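You operate a simulated robot arm through the tools that you are given. There is no shell and no other tool. Be economical: measure what you need, move in short steps, check, and stop when the job is done.

You run a simulated robot arm. Do the job below in one go: nothing can be reset, and whatever is moved stays where it is left.

TASK
Open the upper drill drawer, put the orange block on the top of the blue bench away in the inside of the upper drill drawer, then shut the drawer. Open the pull-out board, put the green template on the top of the grey bench away on the top of the pull-out board, then shut the board. Do these in any order.

Only the result counts: the job must be done as asked and must still hold three seconds after the hand-in. Knocking over, shifting, dropping, spilling or breaking anything else fails it.

THE ROBOT
A 6-joint arm with a two-finger parallel gripper on a trunk, on a base that drives. Base frame: it is fixed to the floor where the robot stands at the start and does not move with it; the origin is under the middle of the robot, x ahead of it, y to its left, z up. Lengths are in cm, angles in rad, forces in N, time in s.
Its first joint turns from -2.897 to 2.897 rad. Places, roughly: green template [-425, -250, 100]; inside of the upper drill drawer [80, -20, 60]; orange block [-650, -75, 100]; pull-out board [-650, 160, 80]; top of the pull-out board [-650, 160, 80]; upper drill drawer [80, -10, 70]. Payload 3.91 kg.
Tool frame: the origin (TCP) lies between the finger pads and is the grasp point; the fingertips stand 3 cm ahead of it; z points along the fingers, y is the line along which they close. The gripper opens to 11 cm. The fingers are 2 cm wide and 1 cm thick; the gripper's body (4.8 by 11.2 cm) begins 5.5 cm behind the TCP.
Orientation is told as [roll, pitch, yaw] about the base's x, y, z axes, in that order, counted from this pose: with the fingers straight down and closing along the base's y, the tool's x points along the base's -x, its y along +y and its z along -z.

THE INTERFACE
- The arm moves only by the tool apply_moves. Its argument "plan" is a list of rows, each an object of numbers (a shift or turn left out is 0, a gripper value left out holds the last): "ax", "ay", "az": the turn, a rotation vector about the tool's x, y, z in rad; "x", "y", "z": the shift along the tool's x, y, z in cm; "grip": the opening, from 0 (shut) to 1 (fully open). In form: [{"ax": .., "ay": .., "az": .., "x": .., "y": .., "z": .., "grip": ..}, ...]. A call has 1 to 20 rows; each row shifts and turns the commanded pose from where the row before left it, along the tool's axes as they then stand. Each row takes 0.2 s and may step no farther than 5 cm and 0.15 rad from the row before; otherwise, or with a gripper value out of range, the whole call is refused. Where a pose cannot be reached the arm comes as near as it can. A force on the tool above 40 N (or 10 N above the force at the start of the call, whichever is more), or a blocked arm, ends the call early, and 0.2 s more pass. Each finger travels about 10.8 cm/s and halts on what it meets, pressing with about 21 N; the grip force reading is that of the motor and also rises with nothing between the fingers. The clock runs only during rows and for 0.2 s after the last one: add rows that do not move to give the fingers time. The reply holds the time, the measured pose of the TCP, the force on the tool along the base axes, the opening and the grip force, in the units named above and with some noise, with the torque about the TCP (base axes, N m) and any sound that the robot's microphone picked up, and new pictures: "show" is both (left out), scene, wrist or none.
- Cameras (640 x 400 px; columns grow to the right, rows downward): "scene" is now at [64.45, -8.16, 114.33]; the picture's right is [0.00, -0.17, 0.99], its down [-0.76, 0.64, 0.11] and it looks along [-0.65, -0.75, -0.13] (base axes); focal length 214 px, centre (320, 200). "wrist" rides on the gripper at [7.2, 1.7, -10.3] in the tool frame; the picture's right is [-0.23, 0.97, 0.00], its down [-0.76, -0.18, -0.62] and it looks along [-0.61, -0.14, 0.78] (tool axes); focal length 222 px, centre (320, 200). There is no depth. A picture from a camera that has moved, and an enlarged one, comes with that camera's place and axes in the base frame and with its lens.
- steer(legs): drives the robot by 1 to 6 legs, each [ahead, left, turn to the left] in cm, cm and rad, along the robot's own axes; the way and the turn of a leg run together, so that a leg with both is an arc; at most 150 cm and 3.142 rad a leg. The arm and the cameras ride along, it lands a little off, and it stops where it bumps. It gives what a move gives, and a new picture of the scene camera.
- pan_tilt(pan, tilt): turns the head with the scene camera to pan (to the left, within 1.396 rad either way) and tilt (down, from -0.506 to 1.204), counted from straight ahead of the robot. It gives what a move gives, and a new picture of the scene camera.
- enlarge(camera, box): a new picture of the part [left, top, right, bottom] of that camera's present view, enlarged. No time passes.
- sign_off(): hands the job in; it is judged then, once.

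Go step by step. Nothing tells you exact positions but the pictures and the camera data: compare them with the known pose of the tool, close in by small moves and look again before you grip or let go. The budget is 165 turns and 260 pictures, counting those below and the enlarged ones. Unless the task says otherwise, let go and move clear before handing in, and close with one line.

The tools are called after ">>>" as name(argument=value, ...) on one line, values as JSON. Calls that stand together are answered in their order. apply_moves: Moves the arm, as the interface text tells. Its arguments: {"type":"object","properties":{"plan":{"type":"array"},"show":{"type":"string","enum":["both","scene","wrist","none"]}},"required":["plan"]} The other tools are called the same way: steer (legs) drives the base; pan_tilt (pan, tilt) turns the head that bears the scene camera; enlarge (camera, box) takes an enlarged picture of a part of a camera's view; sign_off () hands the job in.

At the start:

```text
clock: 0.0
eef_pos: [59.67, 0.25, 102.83]
tool_rot: [0.0, 0.001, 0.0]
wrist_force: [0.3, 0.4, 0.5]
wrist_torque: [-0.01, 0.01, -0.02]
grip_width: 11.01
grip_force: 0.0
robot x, y, heading: [-0.04, -0.35, 0.005]
head pan, tilt: [-1.4, 0.71]
```

scene: 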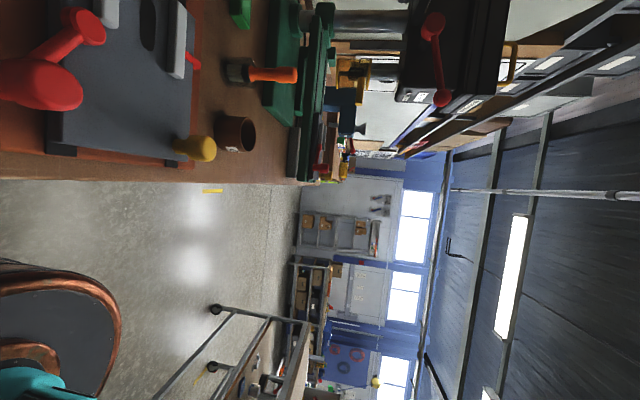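
wrist: 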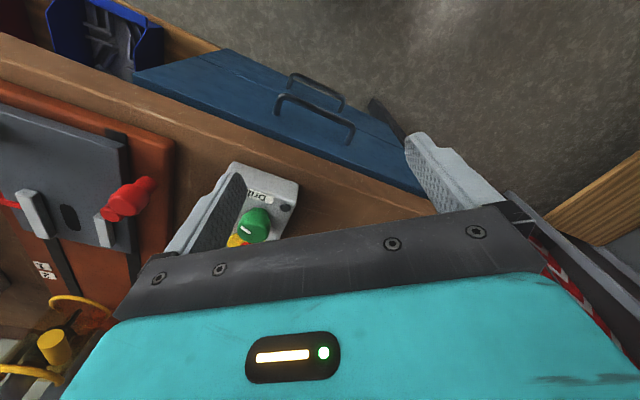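

I see a bench in front with drawers with dark handles (wrist view) below the drill station. I'll turn the head to look ahead and down.

>>> pan_tilt(pan=0, tilt=0.9)

>>> enlarge(camera="wrist", box=[0, 0, 640, 400])

```text
clock: 1.5
eef_pos: [59.64, 0.21, 102.83]
tool_rot: [0.0, 0.001, 0.001]
wrist_force: [-0.7, 0.4, 0.1]
wrist_torque: [0.0, 0.02, -0.01]
grip_width: 10.98
grip_force: 0.0
robot x, y, heading: [0.07, -0.07, 0.001]
head pan, tilt: [0.0, 0.901]
camera scene: at [62.92, 0.17, 108.21], right [0.0, -1.0, 0.0], down [-0.62, 0.0, 0.78], along [-0.78, 0.0, -0.62], focal length 214 px, centre (320, 200)
```

scene: 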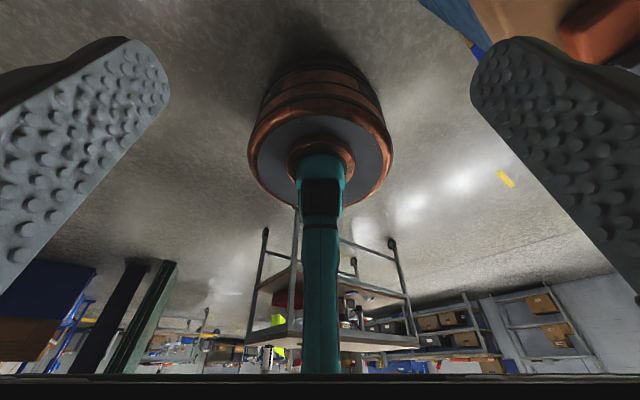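

```text
1.00 times, centred on (320, 200) of wrist (not enlarged: the box is as wide or as high as the picture)
camera zoom: at [52.49, 1.77, 113.23], right [0.23, 0.97, 0.0], down [0.76, -0.18, 0.62], along [0.61, -0.14, -0.78], focal length 222 px, centre (320, 200)
```

zoom: 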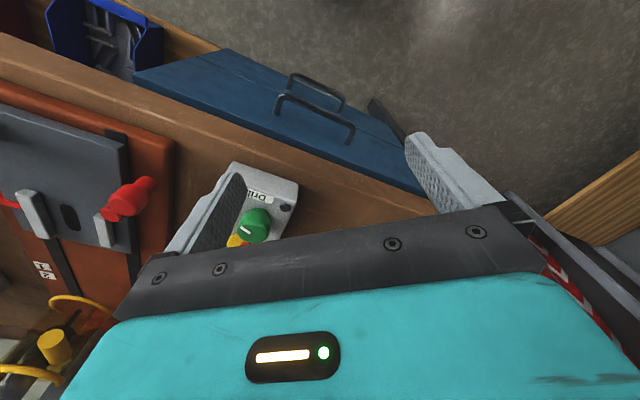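

The scene camera hangs near the gripper, and its zero direction points straight down. I'll tilt it the other way to see the drawers.

>>> pan_tilt(pan=0, tilt=-0.5)

>>> apply_moves(plan=[{"x": 4}, {"x": 4}], show="both")

```text
clock: 3.1
eef_pos: [59.66, 0.18, 102.84]
tool_rot: [0.0, 0.0, 0.0]
wrist_force: [-0.6, 0.8, 0.9]
wrist_torque: [0.03, -0.02, 0.01]
grip_width: 11.01
grip_force: 0.0
robot x, y, heading: [0.35, 0.24, 0.002]
head pan, tilt: [0.0, -0.499]
camera scene: at [74.92, 0.17, 109.05], right [0.0, -1.0, 0.0], down [-0.88, 0.0, -0.48], along [0.48, 0.0, -0.88], focal length 214 px, centre (320, 200)
```

scene: 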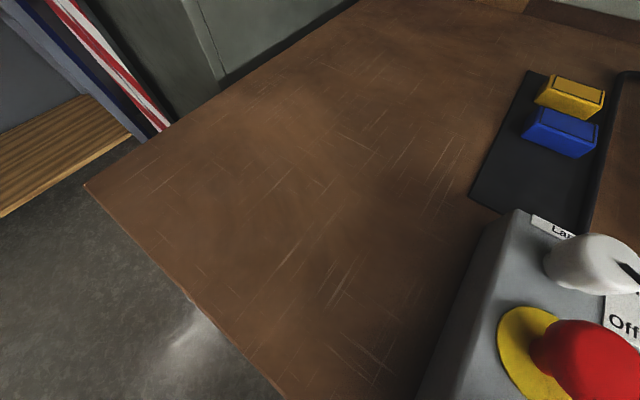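

```text
clock: 3.7
eef_pos: [51.92, 0.22, 102.71]
tool_rot: [0.001, 0.001, -0.001]
wrist_force: [-0.1, 0.1, -0.1]
wrist_torque: [0.01, 0.07, -0.01]
grip_width: 11.0
grip_force: 0.1
robot x, y, heading: [0.13, -0.73, 0.006]
head pan, tilt: [0.0, -0.499]
camera scene: at [67.17, 0.23, 108.97], right [0.0, -1.0, 0.0], down [-0.88, 0.0, -0.48], along [0.48, 0.0, -0.88], focal length 214 px, centre (320, 200)
camera wrist: at [44.74, 1.83, 113.16], right [0.23, 0.97, 0.0], down [0.76, -0.18, 0.62], along [0.61, -0.14, -0.78], focal length 222 px, centre (320, 200)
```

scene: 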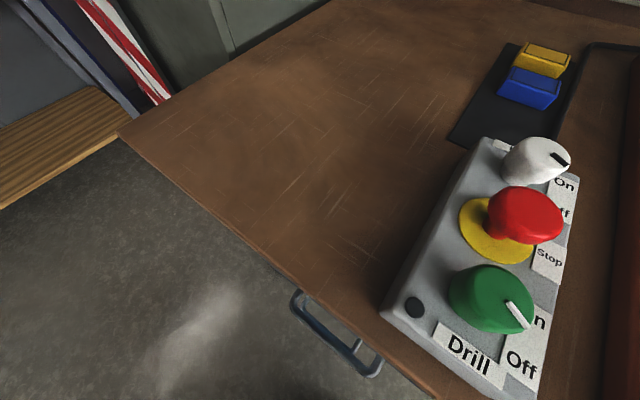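
wrist: 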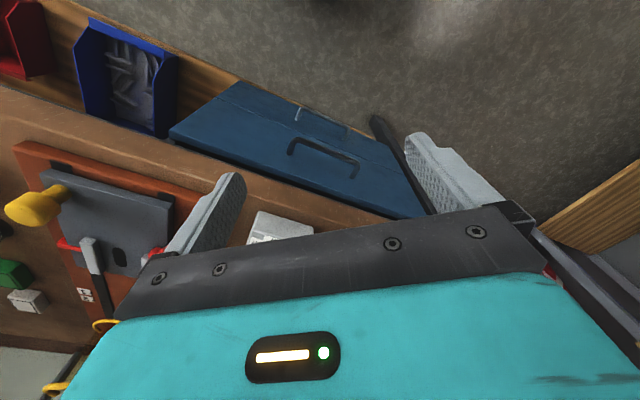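

The scene camera rides with the hand, so I'll use both as hand-eye cameras. The bench face is turned about 27° from my x axis, with a bar handle near (64,-2,75). I'll retract and raise the fingers to horizontal, facing the drawer.

>>> apply_moves(plan=[{"x": 5}, {"x": 5}, {"ay": -0.15}, {"ay": -0.15}, {"ay": -0.15}, {"ay": -0.15}, {"ay": -0.15}, {"ay": -0.15}, {"ay": -0.15}, {"ay": -0.15}, {"ay": -0.15}, {"ay": -0.15}, {"ay": -0.0708}, {"ax": 0.15}, {"ax": 0.15}, {"ax": 0.15}, {}], show="none")

>>> pan_tilt(pan=0, tilt=0.9)

```text
clock: 7.3
eef_pos: [41.94, 0.33, 103.65]
tool_rot: [2.697, -1.539, -3.084]
wrist_force: [0.1, -0.4, -0.3]
wrist_torque: [0.02, 0.04, 0.03]
grip_width: 10.97
grip_force: 0.1
out of reach, approached as far as the arm can: row 14
robot x, y, heading: [-0.12, 0.16, 0.003]
head pan, tilt: [0.0, -0.499]
```

```text
clock: 8.8
eef_pos: [41.82, 0.46, 103.65]
tool_rot: [2.686, -1.538, -3.073]
wrist_force: [0.6, -0.4, -0.6]
wrist_torque: [0.02, -0.02, 0.02]
grip_width: 10.97
grip_force: 0.1
robot x, y, heading: [0.21, -0.01, 0.005]
head pan, tilt: [0.0, 0.901]
camera scene: at [36.89, 2.42, 106.32], right [-0.38, -0.93, -0.01], down [-0.7, 0.3, -0.64], along [0.6, -0.23, -0.76], focal length 214 px, centre (320, 200)
```

scene: 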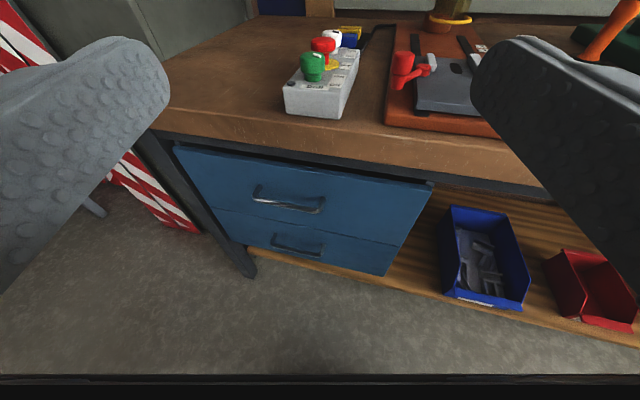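

Clear view of two blue drawers with bar handles. I'll lower the hand to triangulate the upper handle.

>>> apply_moves(plan=[{"x": 5}, {"x": 5}, {"x": 5}, {"x": 4}, {}], show="scene")

>>> pan_tilt(pan=0, tilt=0.4)

```text
clock: 10.0
eef_pos: [49.65, 4.24, 96.15]
tool_rot: [2.665, -1.537, -3.055]
wrist_force: [0.3, -0.3, 0.8]
wrist_torque: [-0.01, -0.02, 0.03]
grip_width: 11.0
grip_force: 0.0
out of reach, approached as far as the arm can: row 1, 2, 3, 4
robot x, y, heading: [-0.24, -0.24, -0.002]
head pan, tilt: [0.0, 0.901]
camera scene: at [44.63, 6.25, 98.88], right [-0.38, -0.93, -0.01], down [-0.7, 0.3, -0.64], along [0.6, -0.23, -0.77], focal length 214 px, centre (320, 200)
```

scene: 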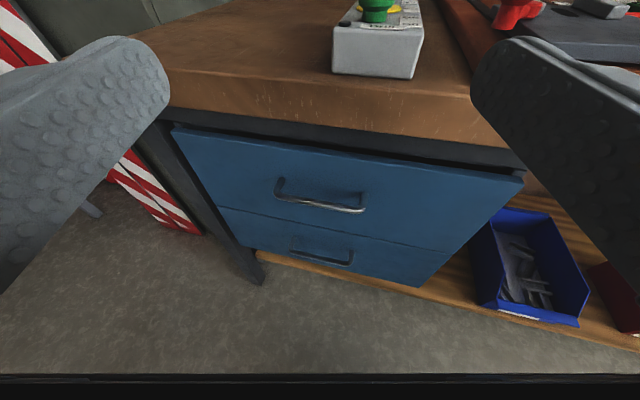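

```text
clock: 10.9
eef_pos: [49.54, 4.17, 96.27]
tool_rot: [2.672, -1.54, -3.06]
wrist_force: [0.2, -0.3, 0.3]
wrist_torque: [-0.01, 0.01, -0.03]
grip_width: 10.98
grip_force: 0.1
robot x, y, heading: [-0.21, 0.22, -0.0]
head pan, tilt: [0.0, 0.4]
camera scene: at [46.08, 5.59, 103.23], right [-0.38, -0.93, -0.01], down [-0.33, 0.15, -0.93], along [0.86, -0.35, -0.36], focal length 214 px, centre (320, 200)
```

scene: 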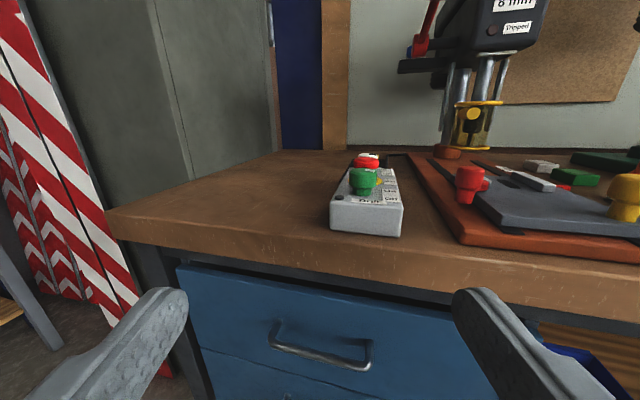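

Handle estimated: centre ≈ (64.6, -1.8, 73), bar direction (0.39,0.92,0). Horizontal tool at this height needs more reach, so I back the base up and roll the gripper to close vertically.

>>> steer(legs=[[-22, 0, 0]])

>>> apply_moves(plan=[{"az": 0.15}, {"az": 0.15}, {"az": 0.15}, {"az": 0.15}, {"az": 0.15}, {"az": 0.15}, {"az": 0.15}, {"az": 0.15}, {"az": 0.15}, {"az": 0.15}, {"az": 0.07}, {}], show="both")

```text
clock: 12.6
eef_pos: [27.02, 4.17, 96.11]
tool_rot: [2.672, -1.54, -3.061]
wrist_force: [-0.5, 0.2, 0.2]
wrist_torque: [0.0, 0.04, 0.02]
grip_width: 11.02
grip_force: 0.0
robot x, y, heading: [-22.7, 0.03, 0.002]
head pan, tilt: [0.0, 0.4]
camera scene: at [23.52, 5.59, 103.23], right [-0.38, -0.93, -0.01], down [-0.33, 0.15, -0.93], along [0.86, -0.35, -0.36], focal length 214 px, centre (320, 200)
```

scene: 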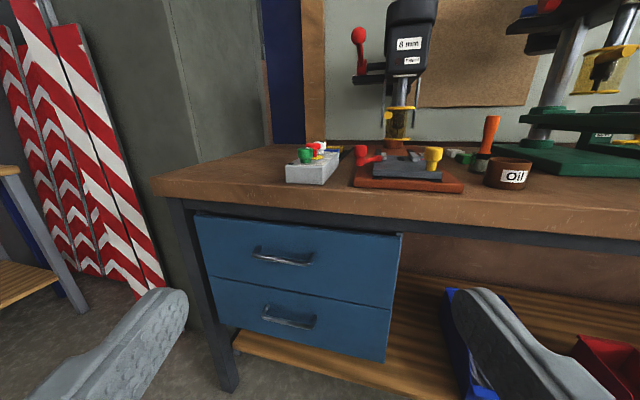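

```text
clock: 15.2
eef_pos: [26.9, 4.37, 96.02]
tool_rot: [1.597, 0.015, -1.961]
wrist_force: [-0.4, 0.1, 0.2]
wrist_torque: [0.02, 0.01, -0.01]
grip_width: 10.97
grip_force: 0.1
robot x, y, heading: [-22.09, -0.13, -0.0]
head pan, tilt: [0.0, 0.4]
camera scene: at [20.96, -1.14, 95.84], right [0.03, 0.0, -1.0], down [-0.01, 1.0, 0.0], along [1.0, 0.01, 0.03], focal length 214 px, centre (320, 200)
camera wrist: at [20.13, 14.73, 97.68], right [-0.12, -0.21, 0.97], down [-0.86, -0.47, -0.21], along [0.5, -0.86, -0.13], focal length 222 px, centre (320, 200)
```

scene: 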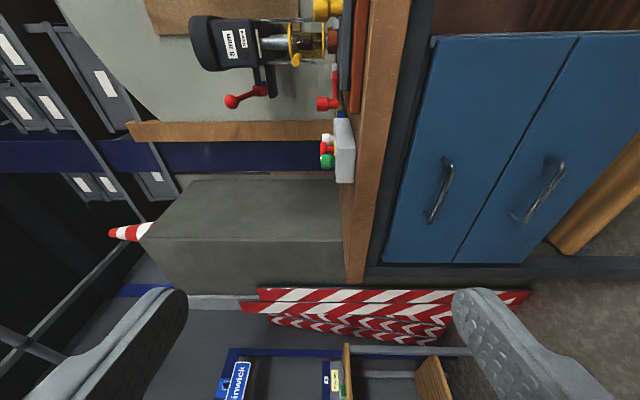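
wrist: 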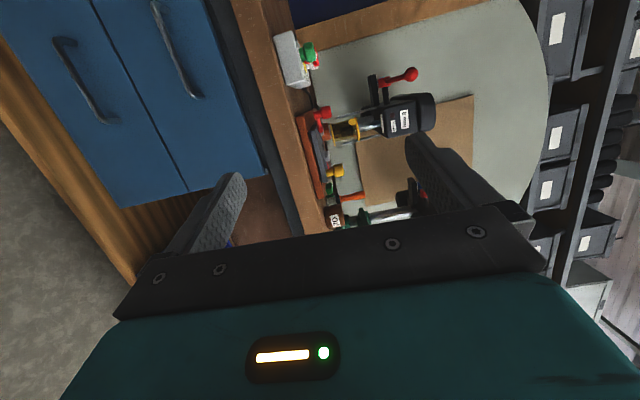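

Refined: handle centre ≈ (62.8,-0.8,75), face normal yaw ≈ -0.6. Moving to a pre-grasp about 12 cm in front of the handle.

>>> apply_moves(plan=[{"x": 1.43, "y": -2.6, "z": 2.93}, {"x": 1.43, "y": -2.6, "z": 2.93}, {"x": 1.43, "y": -2.6, "z": 2.93}, {"x": 1.43, "y": -2.6, "z": 2.93}, {"x": 1.43, "y": -2.6, "z": 2.93}, {"x": 1.43, "y": -2.6, "z": 2.93}, {"x": 1.43, "y": -2.6, "z": 2.93}, {"x": 1.43, "y": -2.6, "z": 2.93}, {"ay": -0.1}, {"ay": -0.1}, {}], show="both")

```text
clock: 17.6
eef_pos: [53.75, 5.93, 76.06]
tool_rot: [1.595, 0.017, -2.161]
wrist_force: [-0.2, -0.4, 0.3]
wrist_torque: [0.02, -0.01, -0.02]
grip_width: 11.01
grip_force: 0.1
robot x, y, heading: [-22.5, 0.23, -0.001]
head pan, tilt: [0.0, 0.4]
camera scene: at [46.87, 1.92, 75.79], right [0.03, 0.0, -1.0], down [0.19, 0.98, 0.01], along [0.98, -0.19, 0.03], focal length 214 px, centre (320, 200)
camera wrist: at [49.23, 17.59, 77.7], right [-0.16, -0.19, 0.97], down [-0.94, -0.29, -0.21], along [0.32, -0.94, -0.13], focal length 222 px, centre (320, 200)
```

scene: 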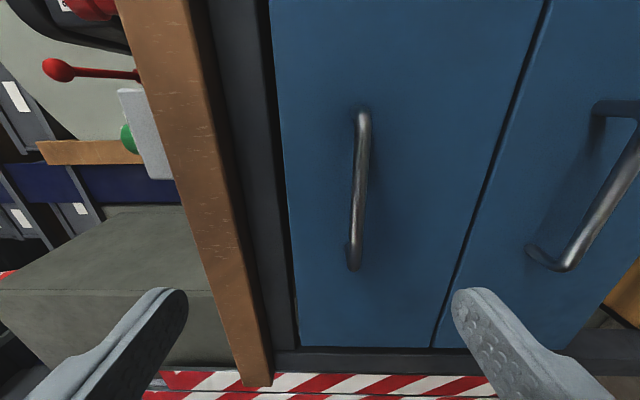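
wrist: 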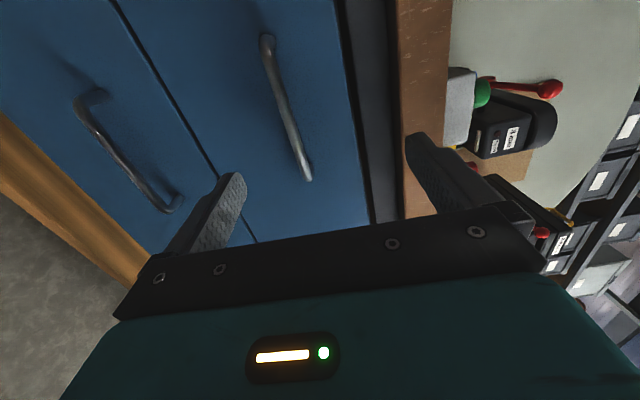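

Handle height now reads z≈73.5, centre ≈ (62.8,-1). Narrowing the gripper and closing in.

>>> apply_moves(plan=[{"grip": 0.42, "y": -2.5, "x": -0.7}, {"z": 3}, {"z": 3}, {}], show="both")

```text
clock: 18.6
eef_pos: [58.47, 2.17, 73.93]
tool_rot: [1.596, 0.015, -2.158]
wrist_force: [-0.1, -0.4, -0.4]
wrist_torque: [-0.02, 0.02, 0.01]
grip_width: 4.63
grip_force: 0.0
robot x, y, heading: [-22.4, -0.07, -0.003]
head pan, tilt: [0.0, 0.4]
camera scene: at [51.56, -1.86, 73.59], right [0.03, 0.0, -1.0], down [0.19, 0.98, 0.01], along [0.98, -0.19, 0.03], focal length 214 px, centre (320, 200)
camera wrist: at [53.9, 13.81, 75.51], right [-0.16, -0.19, 0.97], down [-0.94, -0.29, -0.21], along [0.32, -0.94, -0.13], focal length 222 px, centre (320, 200)
```

scene: 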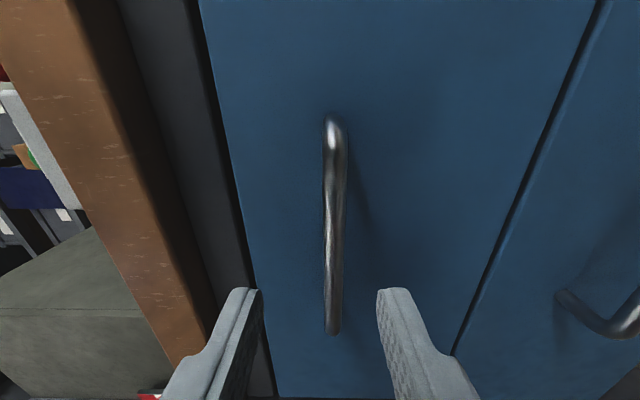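
wrist: 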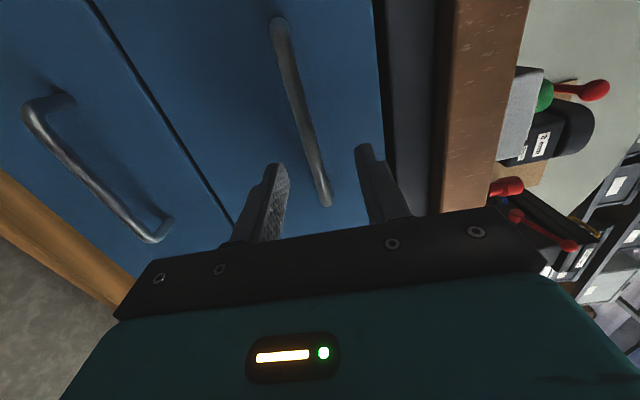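

>>> apply_moves(plan=[{"z": 2, "y": -0.2}, {"z": 2}, {}], show="both")

```text
clock: 19.4
eef_pos: [62.01, -0.14, 73.66]
tool_rot: [1.597, 0.018, -2.16]
wrist_force: [-0.7, 0.0, -0.4]
wrist_torque: [0.01, -0.01, 0.02]
grip_width: 4.62
grip_force: 0.0
robot x, y, heading: [-22.52, 0.16, 0.001]
head pan, tilt: [0.0, 0.4]
camera scene: at [54.99, -4.14, 73.4], right [0.03, 0.0, -1.0], down [0.19, 0.98, 0.01], along [0.98, -0.19, 0.03], focal length 214 px, centre (320, 200)
camera wrist: at [57.33, 11.53, 75.31], right [-0.16, -0.19, 0.97], down [-0.94, -0.29, -0.21], along [0.32, -0.94, -0.13], focal length 222 px, centre (320, 200)
```

scene: 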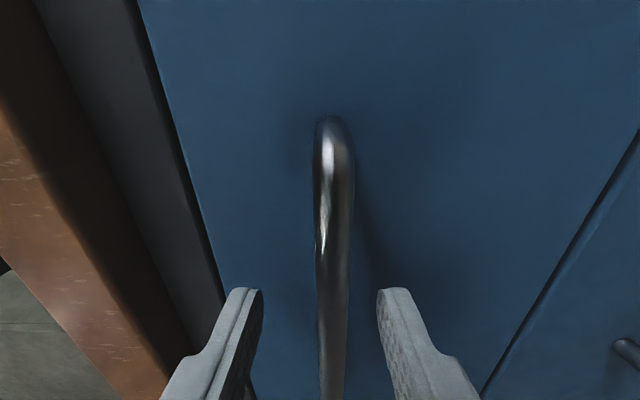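
wrist: 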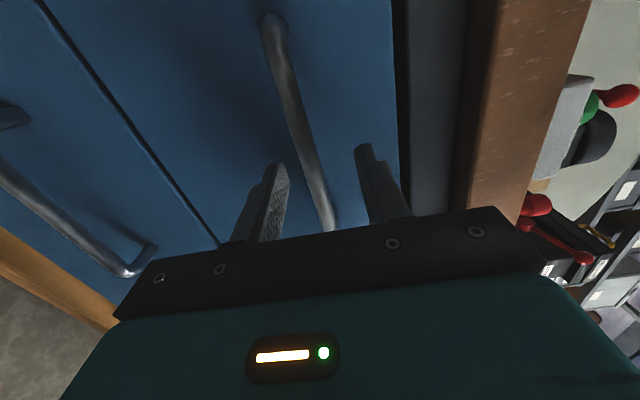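

>>> apply_moves(plan=[{"grip": 0}, {}, {}, {}, {}], show="both")

```text
clock: 20.1
eef_pos: [61.86, -0.14, 73.35]
tool_rot: [1.588, 0.014, -2.157]
wrist_force: [3.3, 2.4, -9.9]
wrist_torque: [-0.57, 0.75, 0.33]
grip_width: 1.19
grip_force: 45.5
robot x, y, heading: [-22.53, 0.13, -0.001]
head pan, tilt: [0.0, 0.4]
stopped in row 3: the force on the tool passed its limit at 42 N (the readings are from after the stop); the commanded pose is now the measured one
camera scene: at [54.94, -4.11, 73.0], right [0.02, 0.0, -1.0], down [0.19, 0.98, 0.01], along [0.98, -0.19, 0.02], focal length 214 px, centre (320, 200)
camera wrist: at [57.28, 11.56, 74.9], right [-0.15, -0.19, 0.97], down [-0.94, -0.29, -0.2], along [0.32, -0.94, -0.14], focal length 222 px, centre (320, 200)
```

scene: 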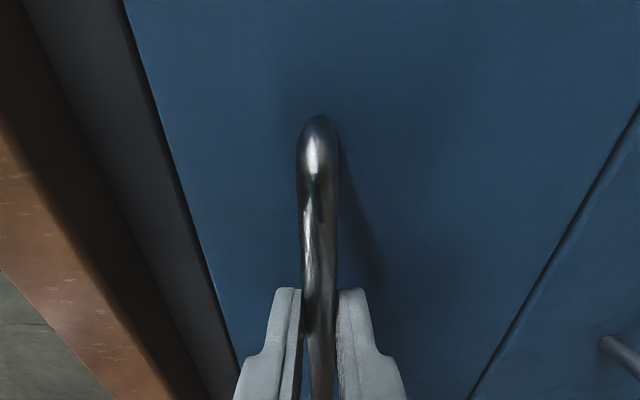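
wrist: 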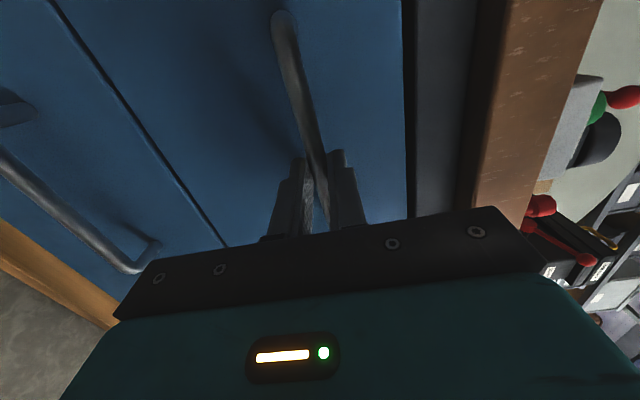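

Gripped the bar (1.2 cm). Pulling out gently.

>>> apply_moves(plan=[{"z": -1.5, "y": -0.2}, {"z": -1.5}, {"z": -1.5}, {"z": -1.5}], show="scene")

```text
clock: 21.1
eef_pos: [57.19, 3.47, 73.24]
tool_rot: [1.594, 0.015, -2.154]
wrist_force: [-0.1, 2.4, 2.5]
wrist_torque: [-0.77, 0.54, 0.76]
grip_width: 1.18
grip_force: 44.7
robot x, y, heading: [-22.35, 0.16, -0.0]
head pan, tilt: [0.0, 0.4]
stopped in row 4: the force on the tool passed its limit at 43 N (the readings are from after the stop); the commanded pose is now the measured one
camera scene: at [50.3, -0.7, 72.94], right [0.03, 0.0, -1.0], down [0.18, 0.98, 0.01], along [0.98, -0.18, 0.03], focal length 214 px, centre (320, 200)
```

scene: 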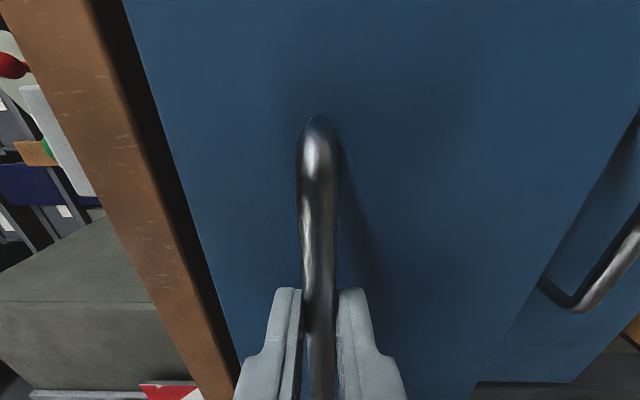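

It opens along yaw ≈ -0.65. Continuing with that correction and gentler steps.

>>> apply_moves(plan=[{"z": -0.6, "x": 0.04}, {"z": -1.0, "x": 0.07}, {"z": -1.2, "x": 0.08}, {"z": -1.2, "x": 0.08}, {"z": -1.2, "x": 0.08}, {"z": -1.2, "x": 0.08}, {"z": -1.2, "x": 0.08}, {"z": -1.2, "x": 0.08}], show="none")

```text
clock: 22.8
eef_pos: [50.94, 7.97, 73.25]
tool_rot: [1.598, 0.018, -2.153]
wrist_force: [-2.2, -1.3, 8.1]
wrist_torque: [-0.83, 0.42, 0.39]
grip_width: 1.2
grip_force: 44.8
robot x, y, heading: [-22.38, 0.22, 0.004]
head pan, tilt: [0.0, 0.4]
stopped in row 8: the force on the tool passed its limit at 42 N (the readings are from after the stop); the commanded pose is now the measured one
```

>>> apply_moves(plan=[{"z": -0.6, "x": 0.03}, {"z": -0.9, "x": 0.05}, {"z": -0.9, "x": 0.05}, {"z": -0.9, "x": 0.05}, {"z": -0.9, "x": 0.05}, {"z": -0.9, "x": 0.05}, {"z": -0.9, "x": 0.05}, {"z": -0.9, "x": 0.05}, {"z": -0.9, "x": 0.05}, {"z": -0.9, "x": 0.05}], show="scene")

```text
clock: 24.0
eef_pos: [47.93, 10.3, 73.29]
tool_rot: [1.603, 0.02, -2.152]
wrist_force: [-3.9, -3.7, 11.3]
wrist_torque: [-0.9, 0.32, 0.26]
grip_width: 1.2
grip_force: 44.5
robot x, y, heading: [-22.43, 0.23, 0.001]
head pan, tilt: [0.0, 0.4]
stopped in row 5: the force on the tool passed its limit at 42 N (the readings are from after the stop); the commanded pose is now the measured one
camera scene: at [40.91, 6.3, 72.87], right [0.04, 0.0, -1.0], down [0.18, 0.98, 0.01], along [0.98, -0.18, 0.04], focal length 214 px, centre (320, 200)
```

scene: 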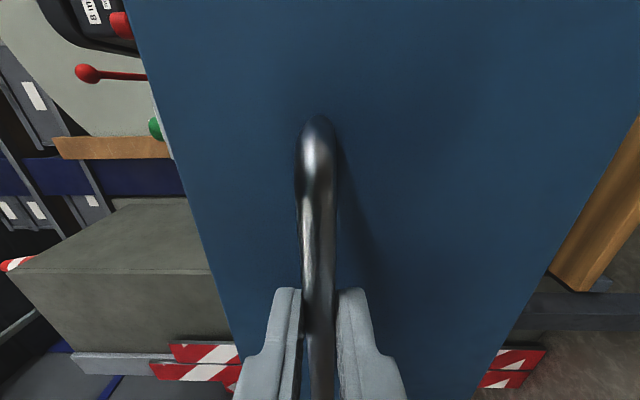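

>>> apply_moves(plan=[{"z": -0.4, "x": 0.03, "y": 0.1}, {"z": -0.7, "x": 0.05, "y": 0.1}, {"z": -0.7, "x": 0.05}, {"z": -0.7, "x": 0.05}, {"z": -0.7, "x": 0.05}, {"z": -0.7, "x": 0.05}, {"z": -0.7, "x": 0.05}, {"z": -0.7, "x": 0.05}, {"z": -0.7, "x": 0.05}, {"z": -0.7, "x": 0.05}], show="none")

```text
clock: 26.2
eef_pos: [42.47, 14.44, 73.33]
tool_rot: [1.602, 0.02, -2.155]
wrist_force: [-3.7, -8.0, 24.5]
wrist_torque: [-1.05, 0.02, -0.6]
grip_width: 1.2
grip_force: 44.8
robot x, y, heading: [-22.45, -0.12, 0.001]
head pan, tilt: [0.0, 0.4]
```

Drawer is open about 24 cm, which is enough. Releasing and backing off.

>>> apply_moves(plan=[{"y": -0.15}, {"grip": 0.4}, {}, {}, {"z": -3}, {"z": -3}, {}], show="both")

```text
clock: 26.6
eef_pos: [42.38, 14.39, 73.21]
tool_rot: [1.607, 0.022, -2.153]
wrist_force: [-5.4, -5.1, 15.1]
wrist_torque: [-0.97, 0.25, -0.19]
grip_width: 1.18
grip_force: 45.1
robot x, y, heading: [-22.66, 0.24, -0.001]
head pan, tilt: [0.0, 0.4]
stopped in row 1: the force on the tool passed its limit at 44 N (the readings are from after the stop); the commanded pose is now the measured one
camera scene: at [35.48, 10.35, 72.84], right [0.04, 0.0, -1.0], down [0.18, 0.98, 0.01], along [0.98, -0.18, 0.04], focal length 214 px, centre (320, 200)
camera wrist: at [37.73, 26.04, 74.74], right [-0.16, -0.19, 0.97], down [-0.93, -0.29, -0.21], along [0.32, -0.94, -0.13], focal length 222 px, centre (320, 200)
```

scene: 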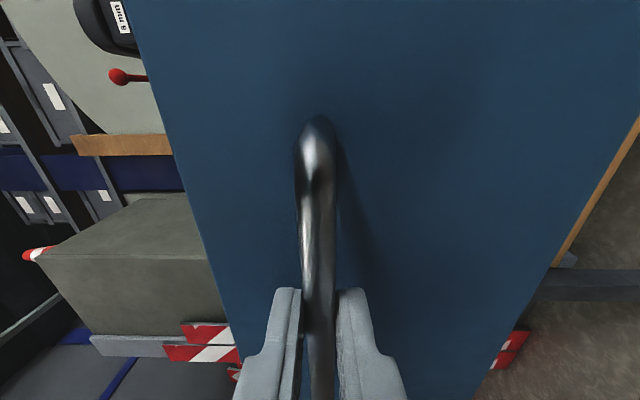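
wrist: 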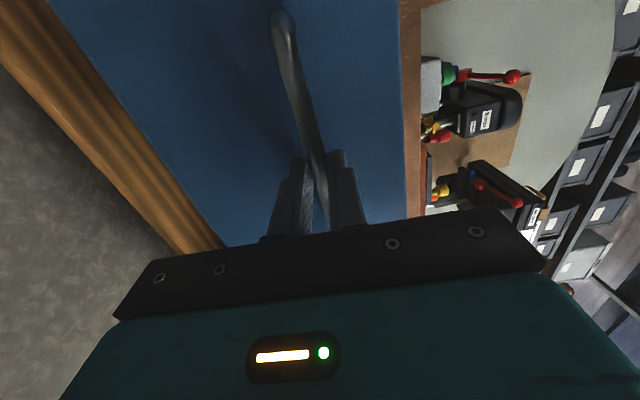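

>>> apply_moves(plan=[{"grip": 0.4}, {}, {}, {"z": -3}, {"z": -3}, {}], show="none")

```text
clock: 27.9
eef_pos: [37.42, 17.74, 73.02]
tool_rot: [1.601, 0.021, -2.155]
wrist_force: [-0.2, 0.1, 0.4]
wrist_torque: [0.01, 0.0, 0.01]
grip_width: 4.41
grip_force: 0.1
robot x, y, heading: [-22.45, -0.17, 0.0]
head pan, tilt: [0.0, 0.4]
```

>>> apply_moves(plan=[{"y": 5}, {"y": 5}, {"y": 5}, {"y": 5}, {"y": 5}, {"y": 5}, {"az": -0.15}, {"az": -0.15}, {"az": -0.15}, {"az": -0.15}, {"az": -0.15}, {"az": -0.15}, {"az": -0.15}, {"az": -0.15}, {"az": -0.15}, {"az": -0.15}, {"az": -0.07}, {}], show="none")

>>> pan_tilt(pan=0, tilt=0.9)

```text
clock: 31.8
eef_pos: [36.34, 17.87, 102.92]
tool_rot: [2.547, -1.534, -3.131]
wrist_force: [0.3, 0.2, 0.2]
wrist_torque: [-0.05, 0.01, 0.0]
grip_width: 4.39
grip_force: 0.0
robot x, y, heading: [-22.34, 0.12, -0.001]
head pan, tilt: [0.0, 0.4]
```

```text
clock: 32.7
eef_pos: [36.4, 17.77, 102.95]
tool_rot: [2.521, -1.532, -3.104]
wrist_force: [0.3, 0.1, 0.2]
wrist_torque: [-0.02, 0.02, -0.04]
grip_width: 4.39
grip_force: 0.0
robot x, y, heading: [-22.42, 0.04, 0.001]
head pan, tilt: [0.0, 0.901]
camera scene: at [31.82, 20.72, 105.67], right [-0.55, -0.83, -0.02], down [-0.63, 0.43, -0.65], along [0.55, -0.34, -0.76], focal length 214 px, centre (320, 200)
```

scene: 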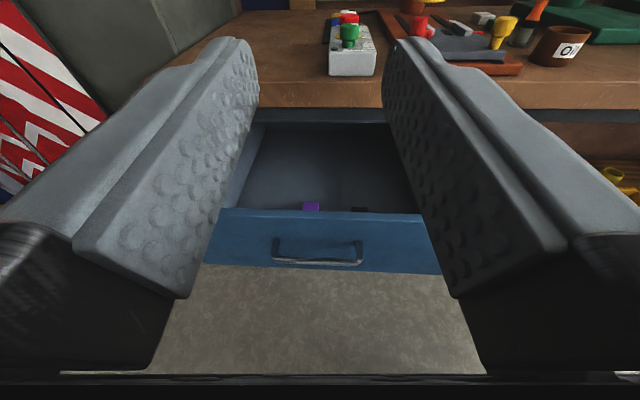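

The drawer stands open; there are small items near its front. I'll back the base away a little, open the gripper for a clear view, and turn to survey the room.

>>> steer(legs=[[-25, 0, 0], [0, 0, 1.2]])

>>> apply_moves(plan=[{"grip": 1}, {}, {}], show="none")

>>> pan_tilt(pan=0.6, tilt=0.4)

>>> pan_tilt(pan=1.39, tilt=0.4)

```text
clock: 34.5
eef_pos: [15.9, 15.22, 102.86]
tool_rot: [2.531, -1.534, 3.129]
wrist_force: [-0.5, 0.6, -0.2]
wrist_torque: [-0.03, 0.01, 0.03]
grip_width: 4.38
grip_force: 0.1
robot x, y, heading: [-43.58, -0.1, -0.036]
head pan, tilt: [0.0, 0.901]
stopped in leg 1: the robot was blocked; the commanded pose is now the measured one
camera scene: at [11.54, 18.25, 105.63], right [-0.58, -0.81, -0.02], down [-0.61, 0.46, -0.65], along [0.53, -0.36, -0.76], focal length 214 px, centre (320, 200)
```

scene: 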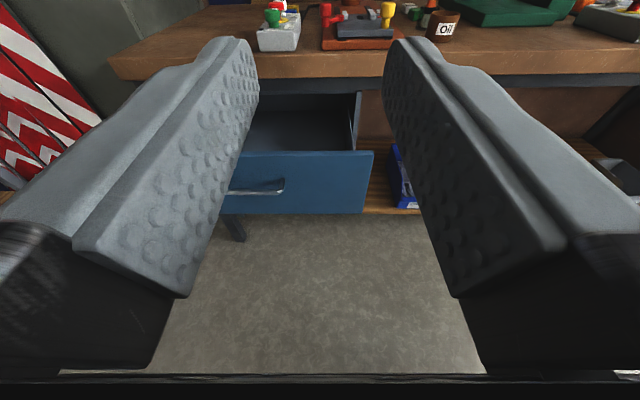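

```text
clock: 35.3
eef_pos: [15.9, 15.12, 102.95]
tool_rot: [2.531, -1.533, 3.128]
wrist_force: [0.3, 0.4, -0.3]
wrist_torque: [-0.02, 0.05, 0.0]
grip_width: 11.0
grip_force: 0.1
robot x, y, heading: [-43.66, -0.27, -0.037]
head pan, tilt: [0.0, 0.901]
```

```text
clock: 36.3
eef_pos: [15.73, 15.1, 102.77]
tool_rot: [2.532, -1.532, 3.128]
wrist_force: [0.0, -0.1, 0.0]
wrist_torque: [-0.01, 0.05, 0.0]
grip_width: 10.99
grip_force: 0.1
robot x, y, heading: [-43.84, -0.12, -0.035]
head pan, tilt: [0.6, 0.4]
camera scene: at [14.51, 22.44, 110.04], right [-0.02, -1.0, 0.0], down [-0.35, 0.01, -0.94], along [0.93, -0.02, -0.35], focal length 214 px, centre (320, 200)
```

scene: 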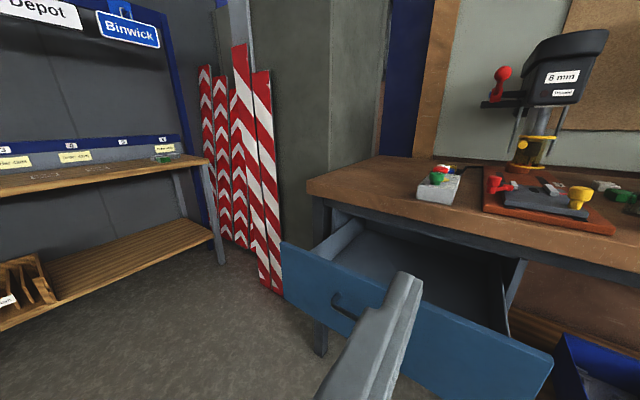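

```text
clock: 37.4
eef_pos: [15.86, 14.97, 102.78]
tool_rot: [2.534, -1.533, 3.128]
wrist_force: [0.2, -0.9, -0.2]
wrist_torque: [0.01, 0.02, 0.01]
grip_width: 11.0
grip_force: 0.1
robot x, y, heading: [-43.56, -0.2, -0.034]
head pan, tilt: [1.389, 0.4]
camera scene: at [11.98, 28.99, 109.94], right [0.69, -0.72, 0.03], down [-0.25, -0.27, -0.93], along [0.68, 0.64, -0.36], focal length 214 px, centre (320, 200)
```

scene: 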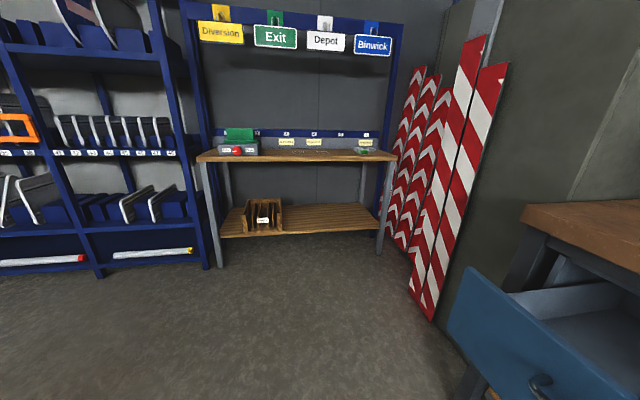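

The base touched something behind it (a cart). I'll ease forward a bit, then turn left to survey behind.

>>> steer(legs=[[6, 0, 0], [0, 0, 1.3]])

>>> pan_tilt(pan=1.39, tilt=0.4)

```text
clock: 41.7
eef_pos: [-38.76, 60.85, 102.92]
tool_rot: [2.532, -1.532, -1.818]
wrist_force: [0.4, 0.2, 0.7]
wrist_torque: [-0.01, 0.0, -0.04]
grip_width: 11.03
grip_force: 0.1
robot x, y, heading: [-37.42, -0.86, 1.305]
head pan, tilt: [1.389, 0.4]
camera scene: at [-53.08, 60.0, 109.95], right [0.86, 0.51, 0.03], down [0.21, -0.3, -0.93], along [-0.46, 0.81, -0.36], focal length 214 px, centre (320, 200)
```

scene: 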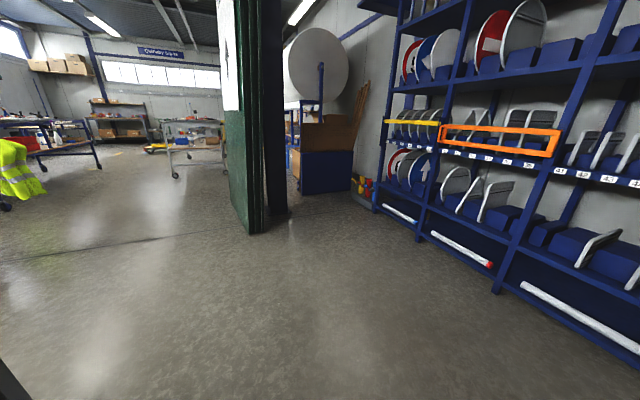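

```text
clock: 42.3
eef_pos: [-38.75, 60.91, 102.85]
tool_rot: [2.532, -1.533, -1.817]
wrist_force: [0.0, -0.7, -0.4]
wrist_torque: [-0.01, -0.03, -0.02]
grip_width: 10.99
grip_force: 0.1
robot x, y, heading: [-37.48, -0.66, 1.299]
head pan, tilt: [1.389, 0.4]
camera scene: at [-53.08, 60.0, 109.95], right [0.86, 0.51, 0.03], down [0.21, -0.3, -0.93], along [-0.46, 0.81, -0.36], focal length 214 px, centre (320, 200)
```

scene: 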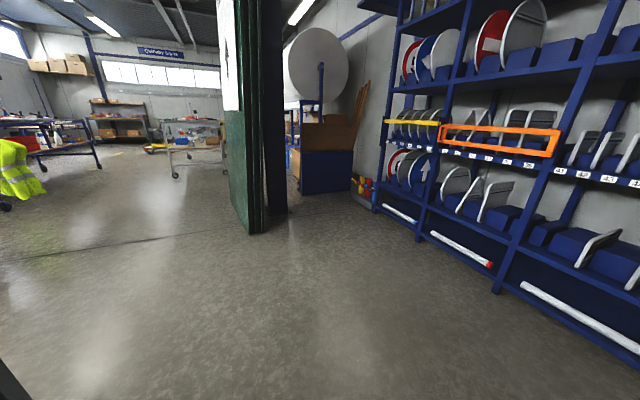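

>>> steer(legs=[[0, 0, 0.95]])

```text
clock: 44.7
eef_pos: [-81.68, 42.27, 103.12]
tool_rot: [2.709, -1.528, -1.217]
wrist_force: [6.0, 6.0, 0.7]
wrist_torque: [0.52, -0.43, 0.41]
grip_width: 11.02
grip_force: 0.2
robot x, y, heading: [-37.35, -0.37, 2.088]
head pan, tilt: [1.389, 0.4]
stopped in leg 1: the force on the tool passed its limit at 143 N (the readings are from after the stop); the commanded pose is now the measured one
camera scene: at [-91.17, 31.32, 109.99], right [0.26, 0.97, 0.03], down [0.36, -0.06, -0.93], along [-0.9, 0.25, -0.37], focal length 214 px, centre (320, 200)
```

scene: 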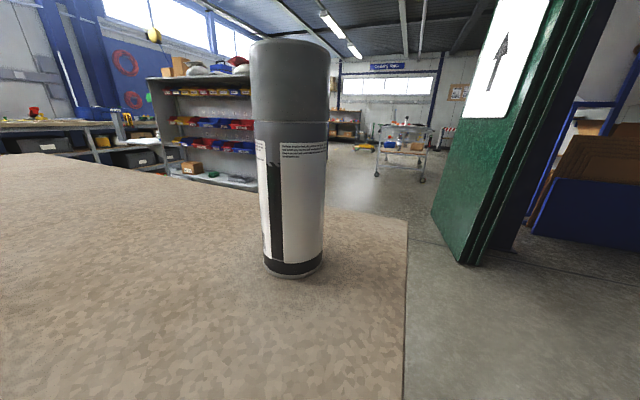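

I hit something on the cart; the spray can still stands. I turn back a bit and look at what is there.

>>> steer(legs=[[0, 0, -0.25]])

>>> pan_tilt(pan=1.39, tilt=0.9)

```text
clock: 45.9
eef_pos: [-69.46, 51.65, 103.07]
tool_rot: [2.707, -1.528, -1.468]
wrist_force: [0.1, 0.8, 0.0]
wrist_torque: [-0.02, 0.0, 0.01]
grip_width: 11.02
grip_force: 0.0
robot x, y, heading: [-37.25, -0.27, 1.837]
head pan, tilt: [1.389, 0.4]
camera scene: at [-81.54, 43.74, 109.99], right [0.49, 0.87, 0.03], down [0.34, -0.15, -0.93], along [-0.8, 0.47, -0.37], focal length 214 px, centre (320, 200)
```

scene: 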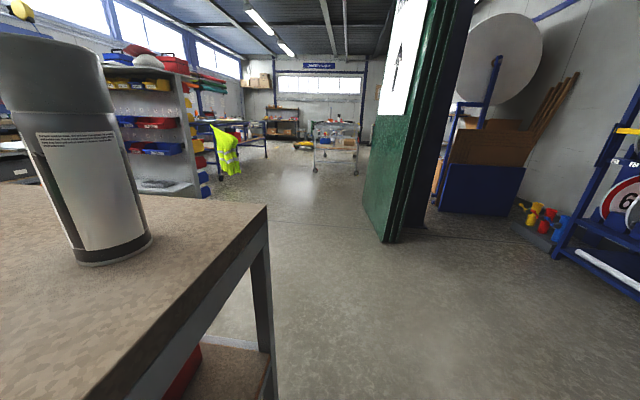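

```text
clock: 46.9
eef_pos: [-69.49, 51.8, 103.03]
tool_rot: [2.707, -1.529, -1.468]
wrist_force: [-0.5, -0.7, -0.3]
wrist_torque: [-0.01, -0.01, -0.01]
grip_width: 10.99
grip_force: 0.1
robot x, y, heading: [-37.3, -0.68, 1.839]
head pan, tilt: [1.389, 0.901]
camera scene: at [-80.07, 43.08, 105.66], right [0.49, 0.87, 0.03], down [0.68, -0.36, -0.64], along [-0.55, 0.34, -0.77], focal length 214 px, centre (320, 200)
```

scene: 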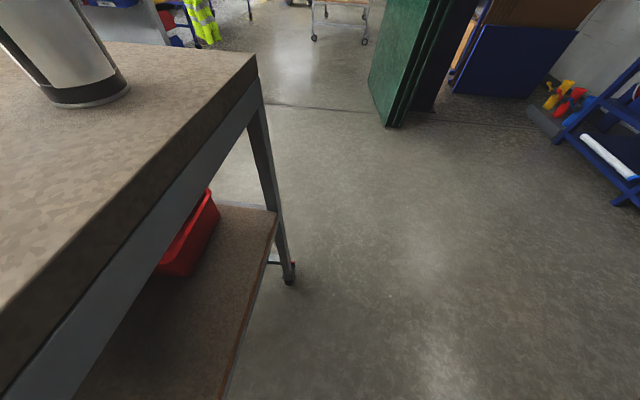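

The cart edge (z≈94) at my left was touched by the wrist; the can did not move. I'll raise the arm, centre it straight ahead, and pass the cart on its +y side.

>>> apply_moves(plan=[{"x": -5}, {"x": -5}, {"x": -4}, {"ax": -0.15}, {"ax": -0.15}, {"ax": -0.15}, {"ax": -0.15}, {"y": -5}, {"y": -5}, {"y": -5}, {"z": -4}, {"z": -4}, {}], show="none")

>>> pan_tilt(pan=0, tilt=0.5)

```text
clock: 49.7
eef_pos: [-52.98, 47.24, 116.58]
tool_rot: [-2.984, -1.528, -1.459]
wrist_force: [-0.5, -0.1, -0.2]
wrist_torque: [-0.01, -0.01, 0.02]
grip_width: 11.0
grip_force: 0.0
robot x, y, heading: [-37.43, -1.01, 1.834]
head pan, tilt: [1.389, 0.901]
```

```text
clock: 51.2
eef_pos: [-52.98, 47.29, 116.63]
tool_rot: [-2.979, -1.528, -1.464]
wrist_force: [-0.2, -0.2, 1.1]
wrist_torque: [0.01, 0.0, -0.04]
grip_width: 10.99
grip_force: 0.1
robot x, y, heading: [-37.6, -0.42, 1.838]
head pan, tilt: [0.0, 0.499]
camera scene: at [-51.69, 43.24, 122.76], right [0.96, 0.27, 0.01], down [0.12, -0.42, -0.9], along [-0.24, 0.87, -0.44], focal length 214 px, centre (320, 200)
```

scene: 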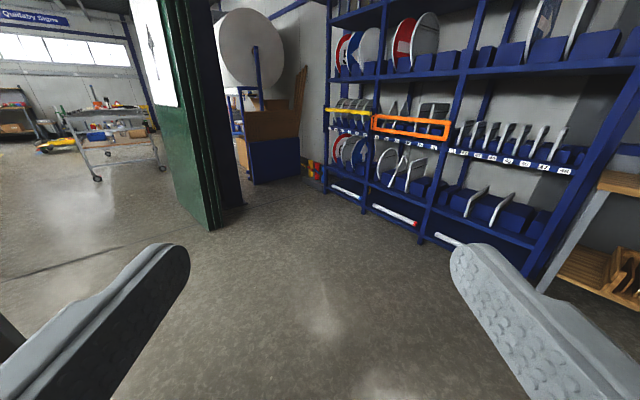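

Path: sidestep right, drive past the cart, then turn left toward the far benches.

>>> steer(legs=[[0, -12, 0], [105, 0, 0], [0, 0, 1.3]])

```text
clock: 60.6
eef_pos: [-102.6, 102.5, 116.6]
tool_rot: [-2.98, -1.529, -0.189]
wrist_force: [-0.4, 0.1, -0.9]
wrist_torque: [0.04, -0.01, -0.01]
grip_width: 11.01
grip_force: 0.0
robot x, y, heading: [-52.53, 103.23, 3.109]
head pan, tilt: [0.0, 0.499]
camera scene: at [-98.16, 102.26, 122.76], right [0.03, 1.0, 0.01], down [0.44, -0.01, -0.9], along [-0.9, 0.03, -0.44], focal length 214 px, centre (320, 200)
```

scene: 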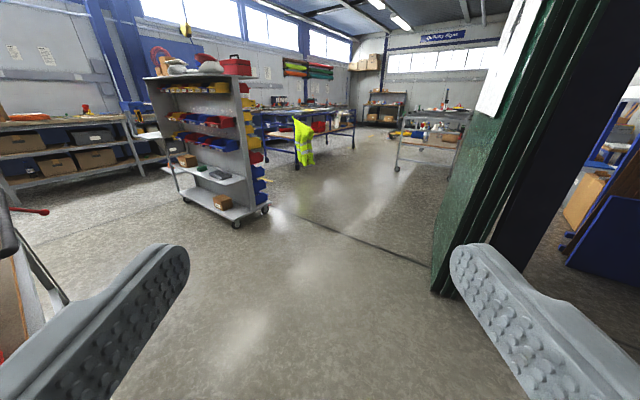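

>>> steer(legs=[[150, 0, 0], [150, 0, 0]])

>>> pan_tilt(pan=0.6, tilt=0.4)

```text
clock: 75.1
eef_pos: [-402.82, 109.73, 116.75]
tool_rot: [-2.981, -1.529, -0.221]
wrist_force: [0.0, 0.5, -0.6]
wrist_torque: [0.02, 0.02, 0.03]
grip_width: 11.0
grip_force: 0.0
robot x, y, heading: [-352.57, 109.29, 3.082]
head pan, tilt: [0.0, 0.499]
camera scene: at [-398.5, 109.52, 122.76], right [0.06, 1.0, 0.01], down [0.44, -0.02, -0.9], along [-0.9, 0.06, -0.44], focal length 214 px, centre (320, 200)
```

scene: 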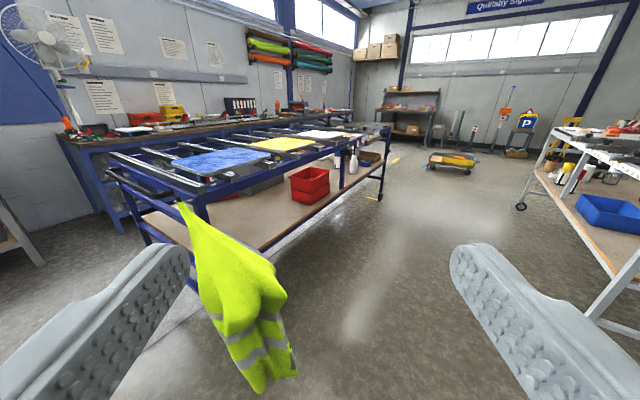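

```text
clock: 76.1
eef_pos: [-402.83, 109.9, 116.66]
tool_rot: [-2.984, -1.528, -0.217]
wrist_force: [0.3, 0.6, 0.5]
wrist_torque: [0.01, 0.02, -0.02]
grip_width: 10.99
grip_force: 0.1
robot x, y, heading: [-352.74, 109.01, 3.076]
head pan, tilt: [0.6, 0.4]
camera scene: at [-397.32, 104.21, 123.58], right [-0.51, 0.86, 0.03], down [0.3, 0.21, -0.93], along [-0.8, -0.47, -0.36], focal length 214 px, centre (320, 200)
```

scene: 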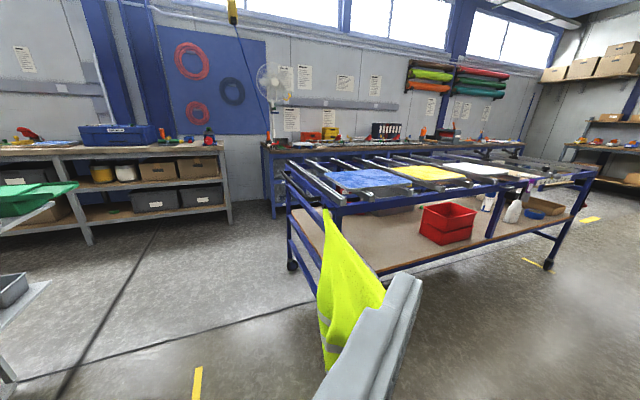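

I see the blue wall bench (left end near (-590,-78)), a blue wheeled table in front, and the grey bench on the left. Zooming in for the orange block and green template.

>>> enlarge(camera="scene", box=[250, 90, 410, 190])

>>> enlarge(camera="scene", box=[0, 110, 220, 250])

>>> enlarge(camera="scene", box=[280, 100, 600, 290])

```text
4.00 times, centred on (330, 140) of scene
camera zoom: at [-397.32, 104.21, 123.58], right [-0.51, 0.86, 0.03], down [0.3, 0.21, -0.93], along [-0.8, -0.47, -0.36], focal length 858 px, centre (280, 440)
```

zoom: 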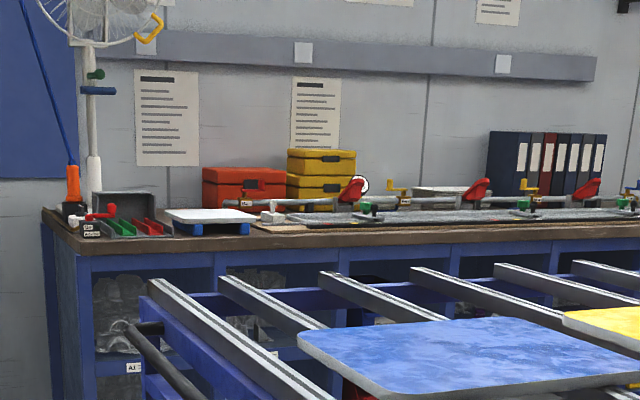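

```text
2.86 times, centred on (110, 180) of scene
camera zoom: at [-397.32, 104.21, 123.58], right [-0.51, 0.86, 0.03], down [0.3, 0.21, -0.93], along [-0.8, -0.47, -0.36], focal length 613 px, centre (920, 257)
```

zoom: 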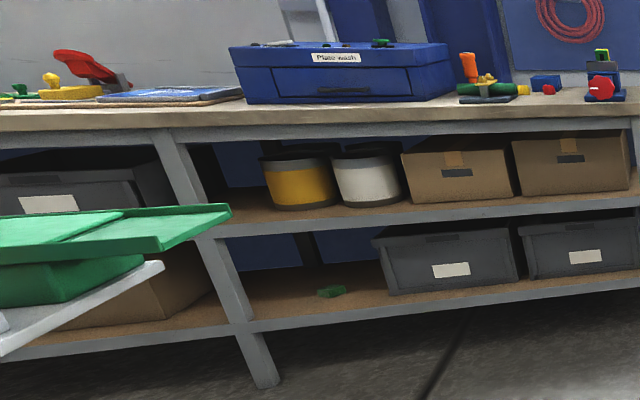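

```text
2.00 times, centred on (440, 195) of scene
camera zoom: at [-397.32, 104.21, 123.58], right [-0.51, 0.86, 0.03], down [0.3, 0.21, -0.93], along [-0.8, -0.47, -0.36], focal length 429 px, centre (80, 210)
```

zoom: 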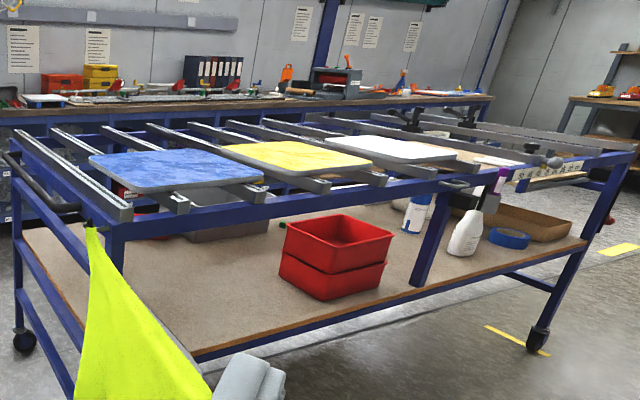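

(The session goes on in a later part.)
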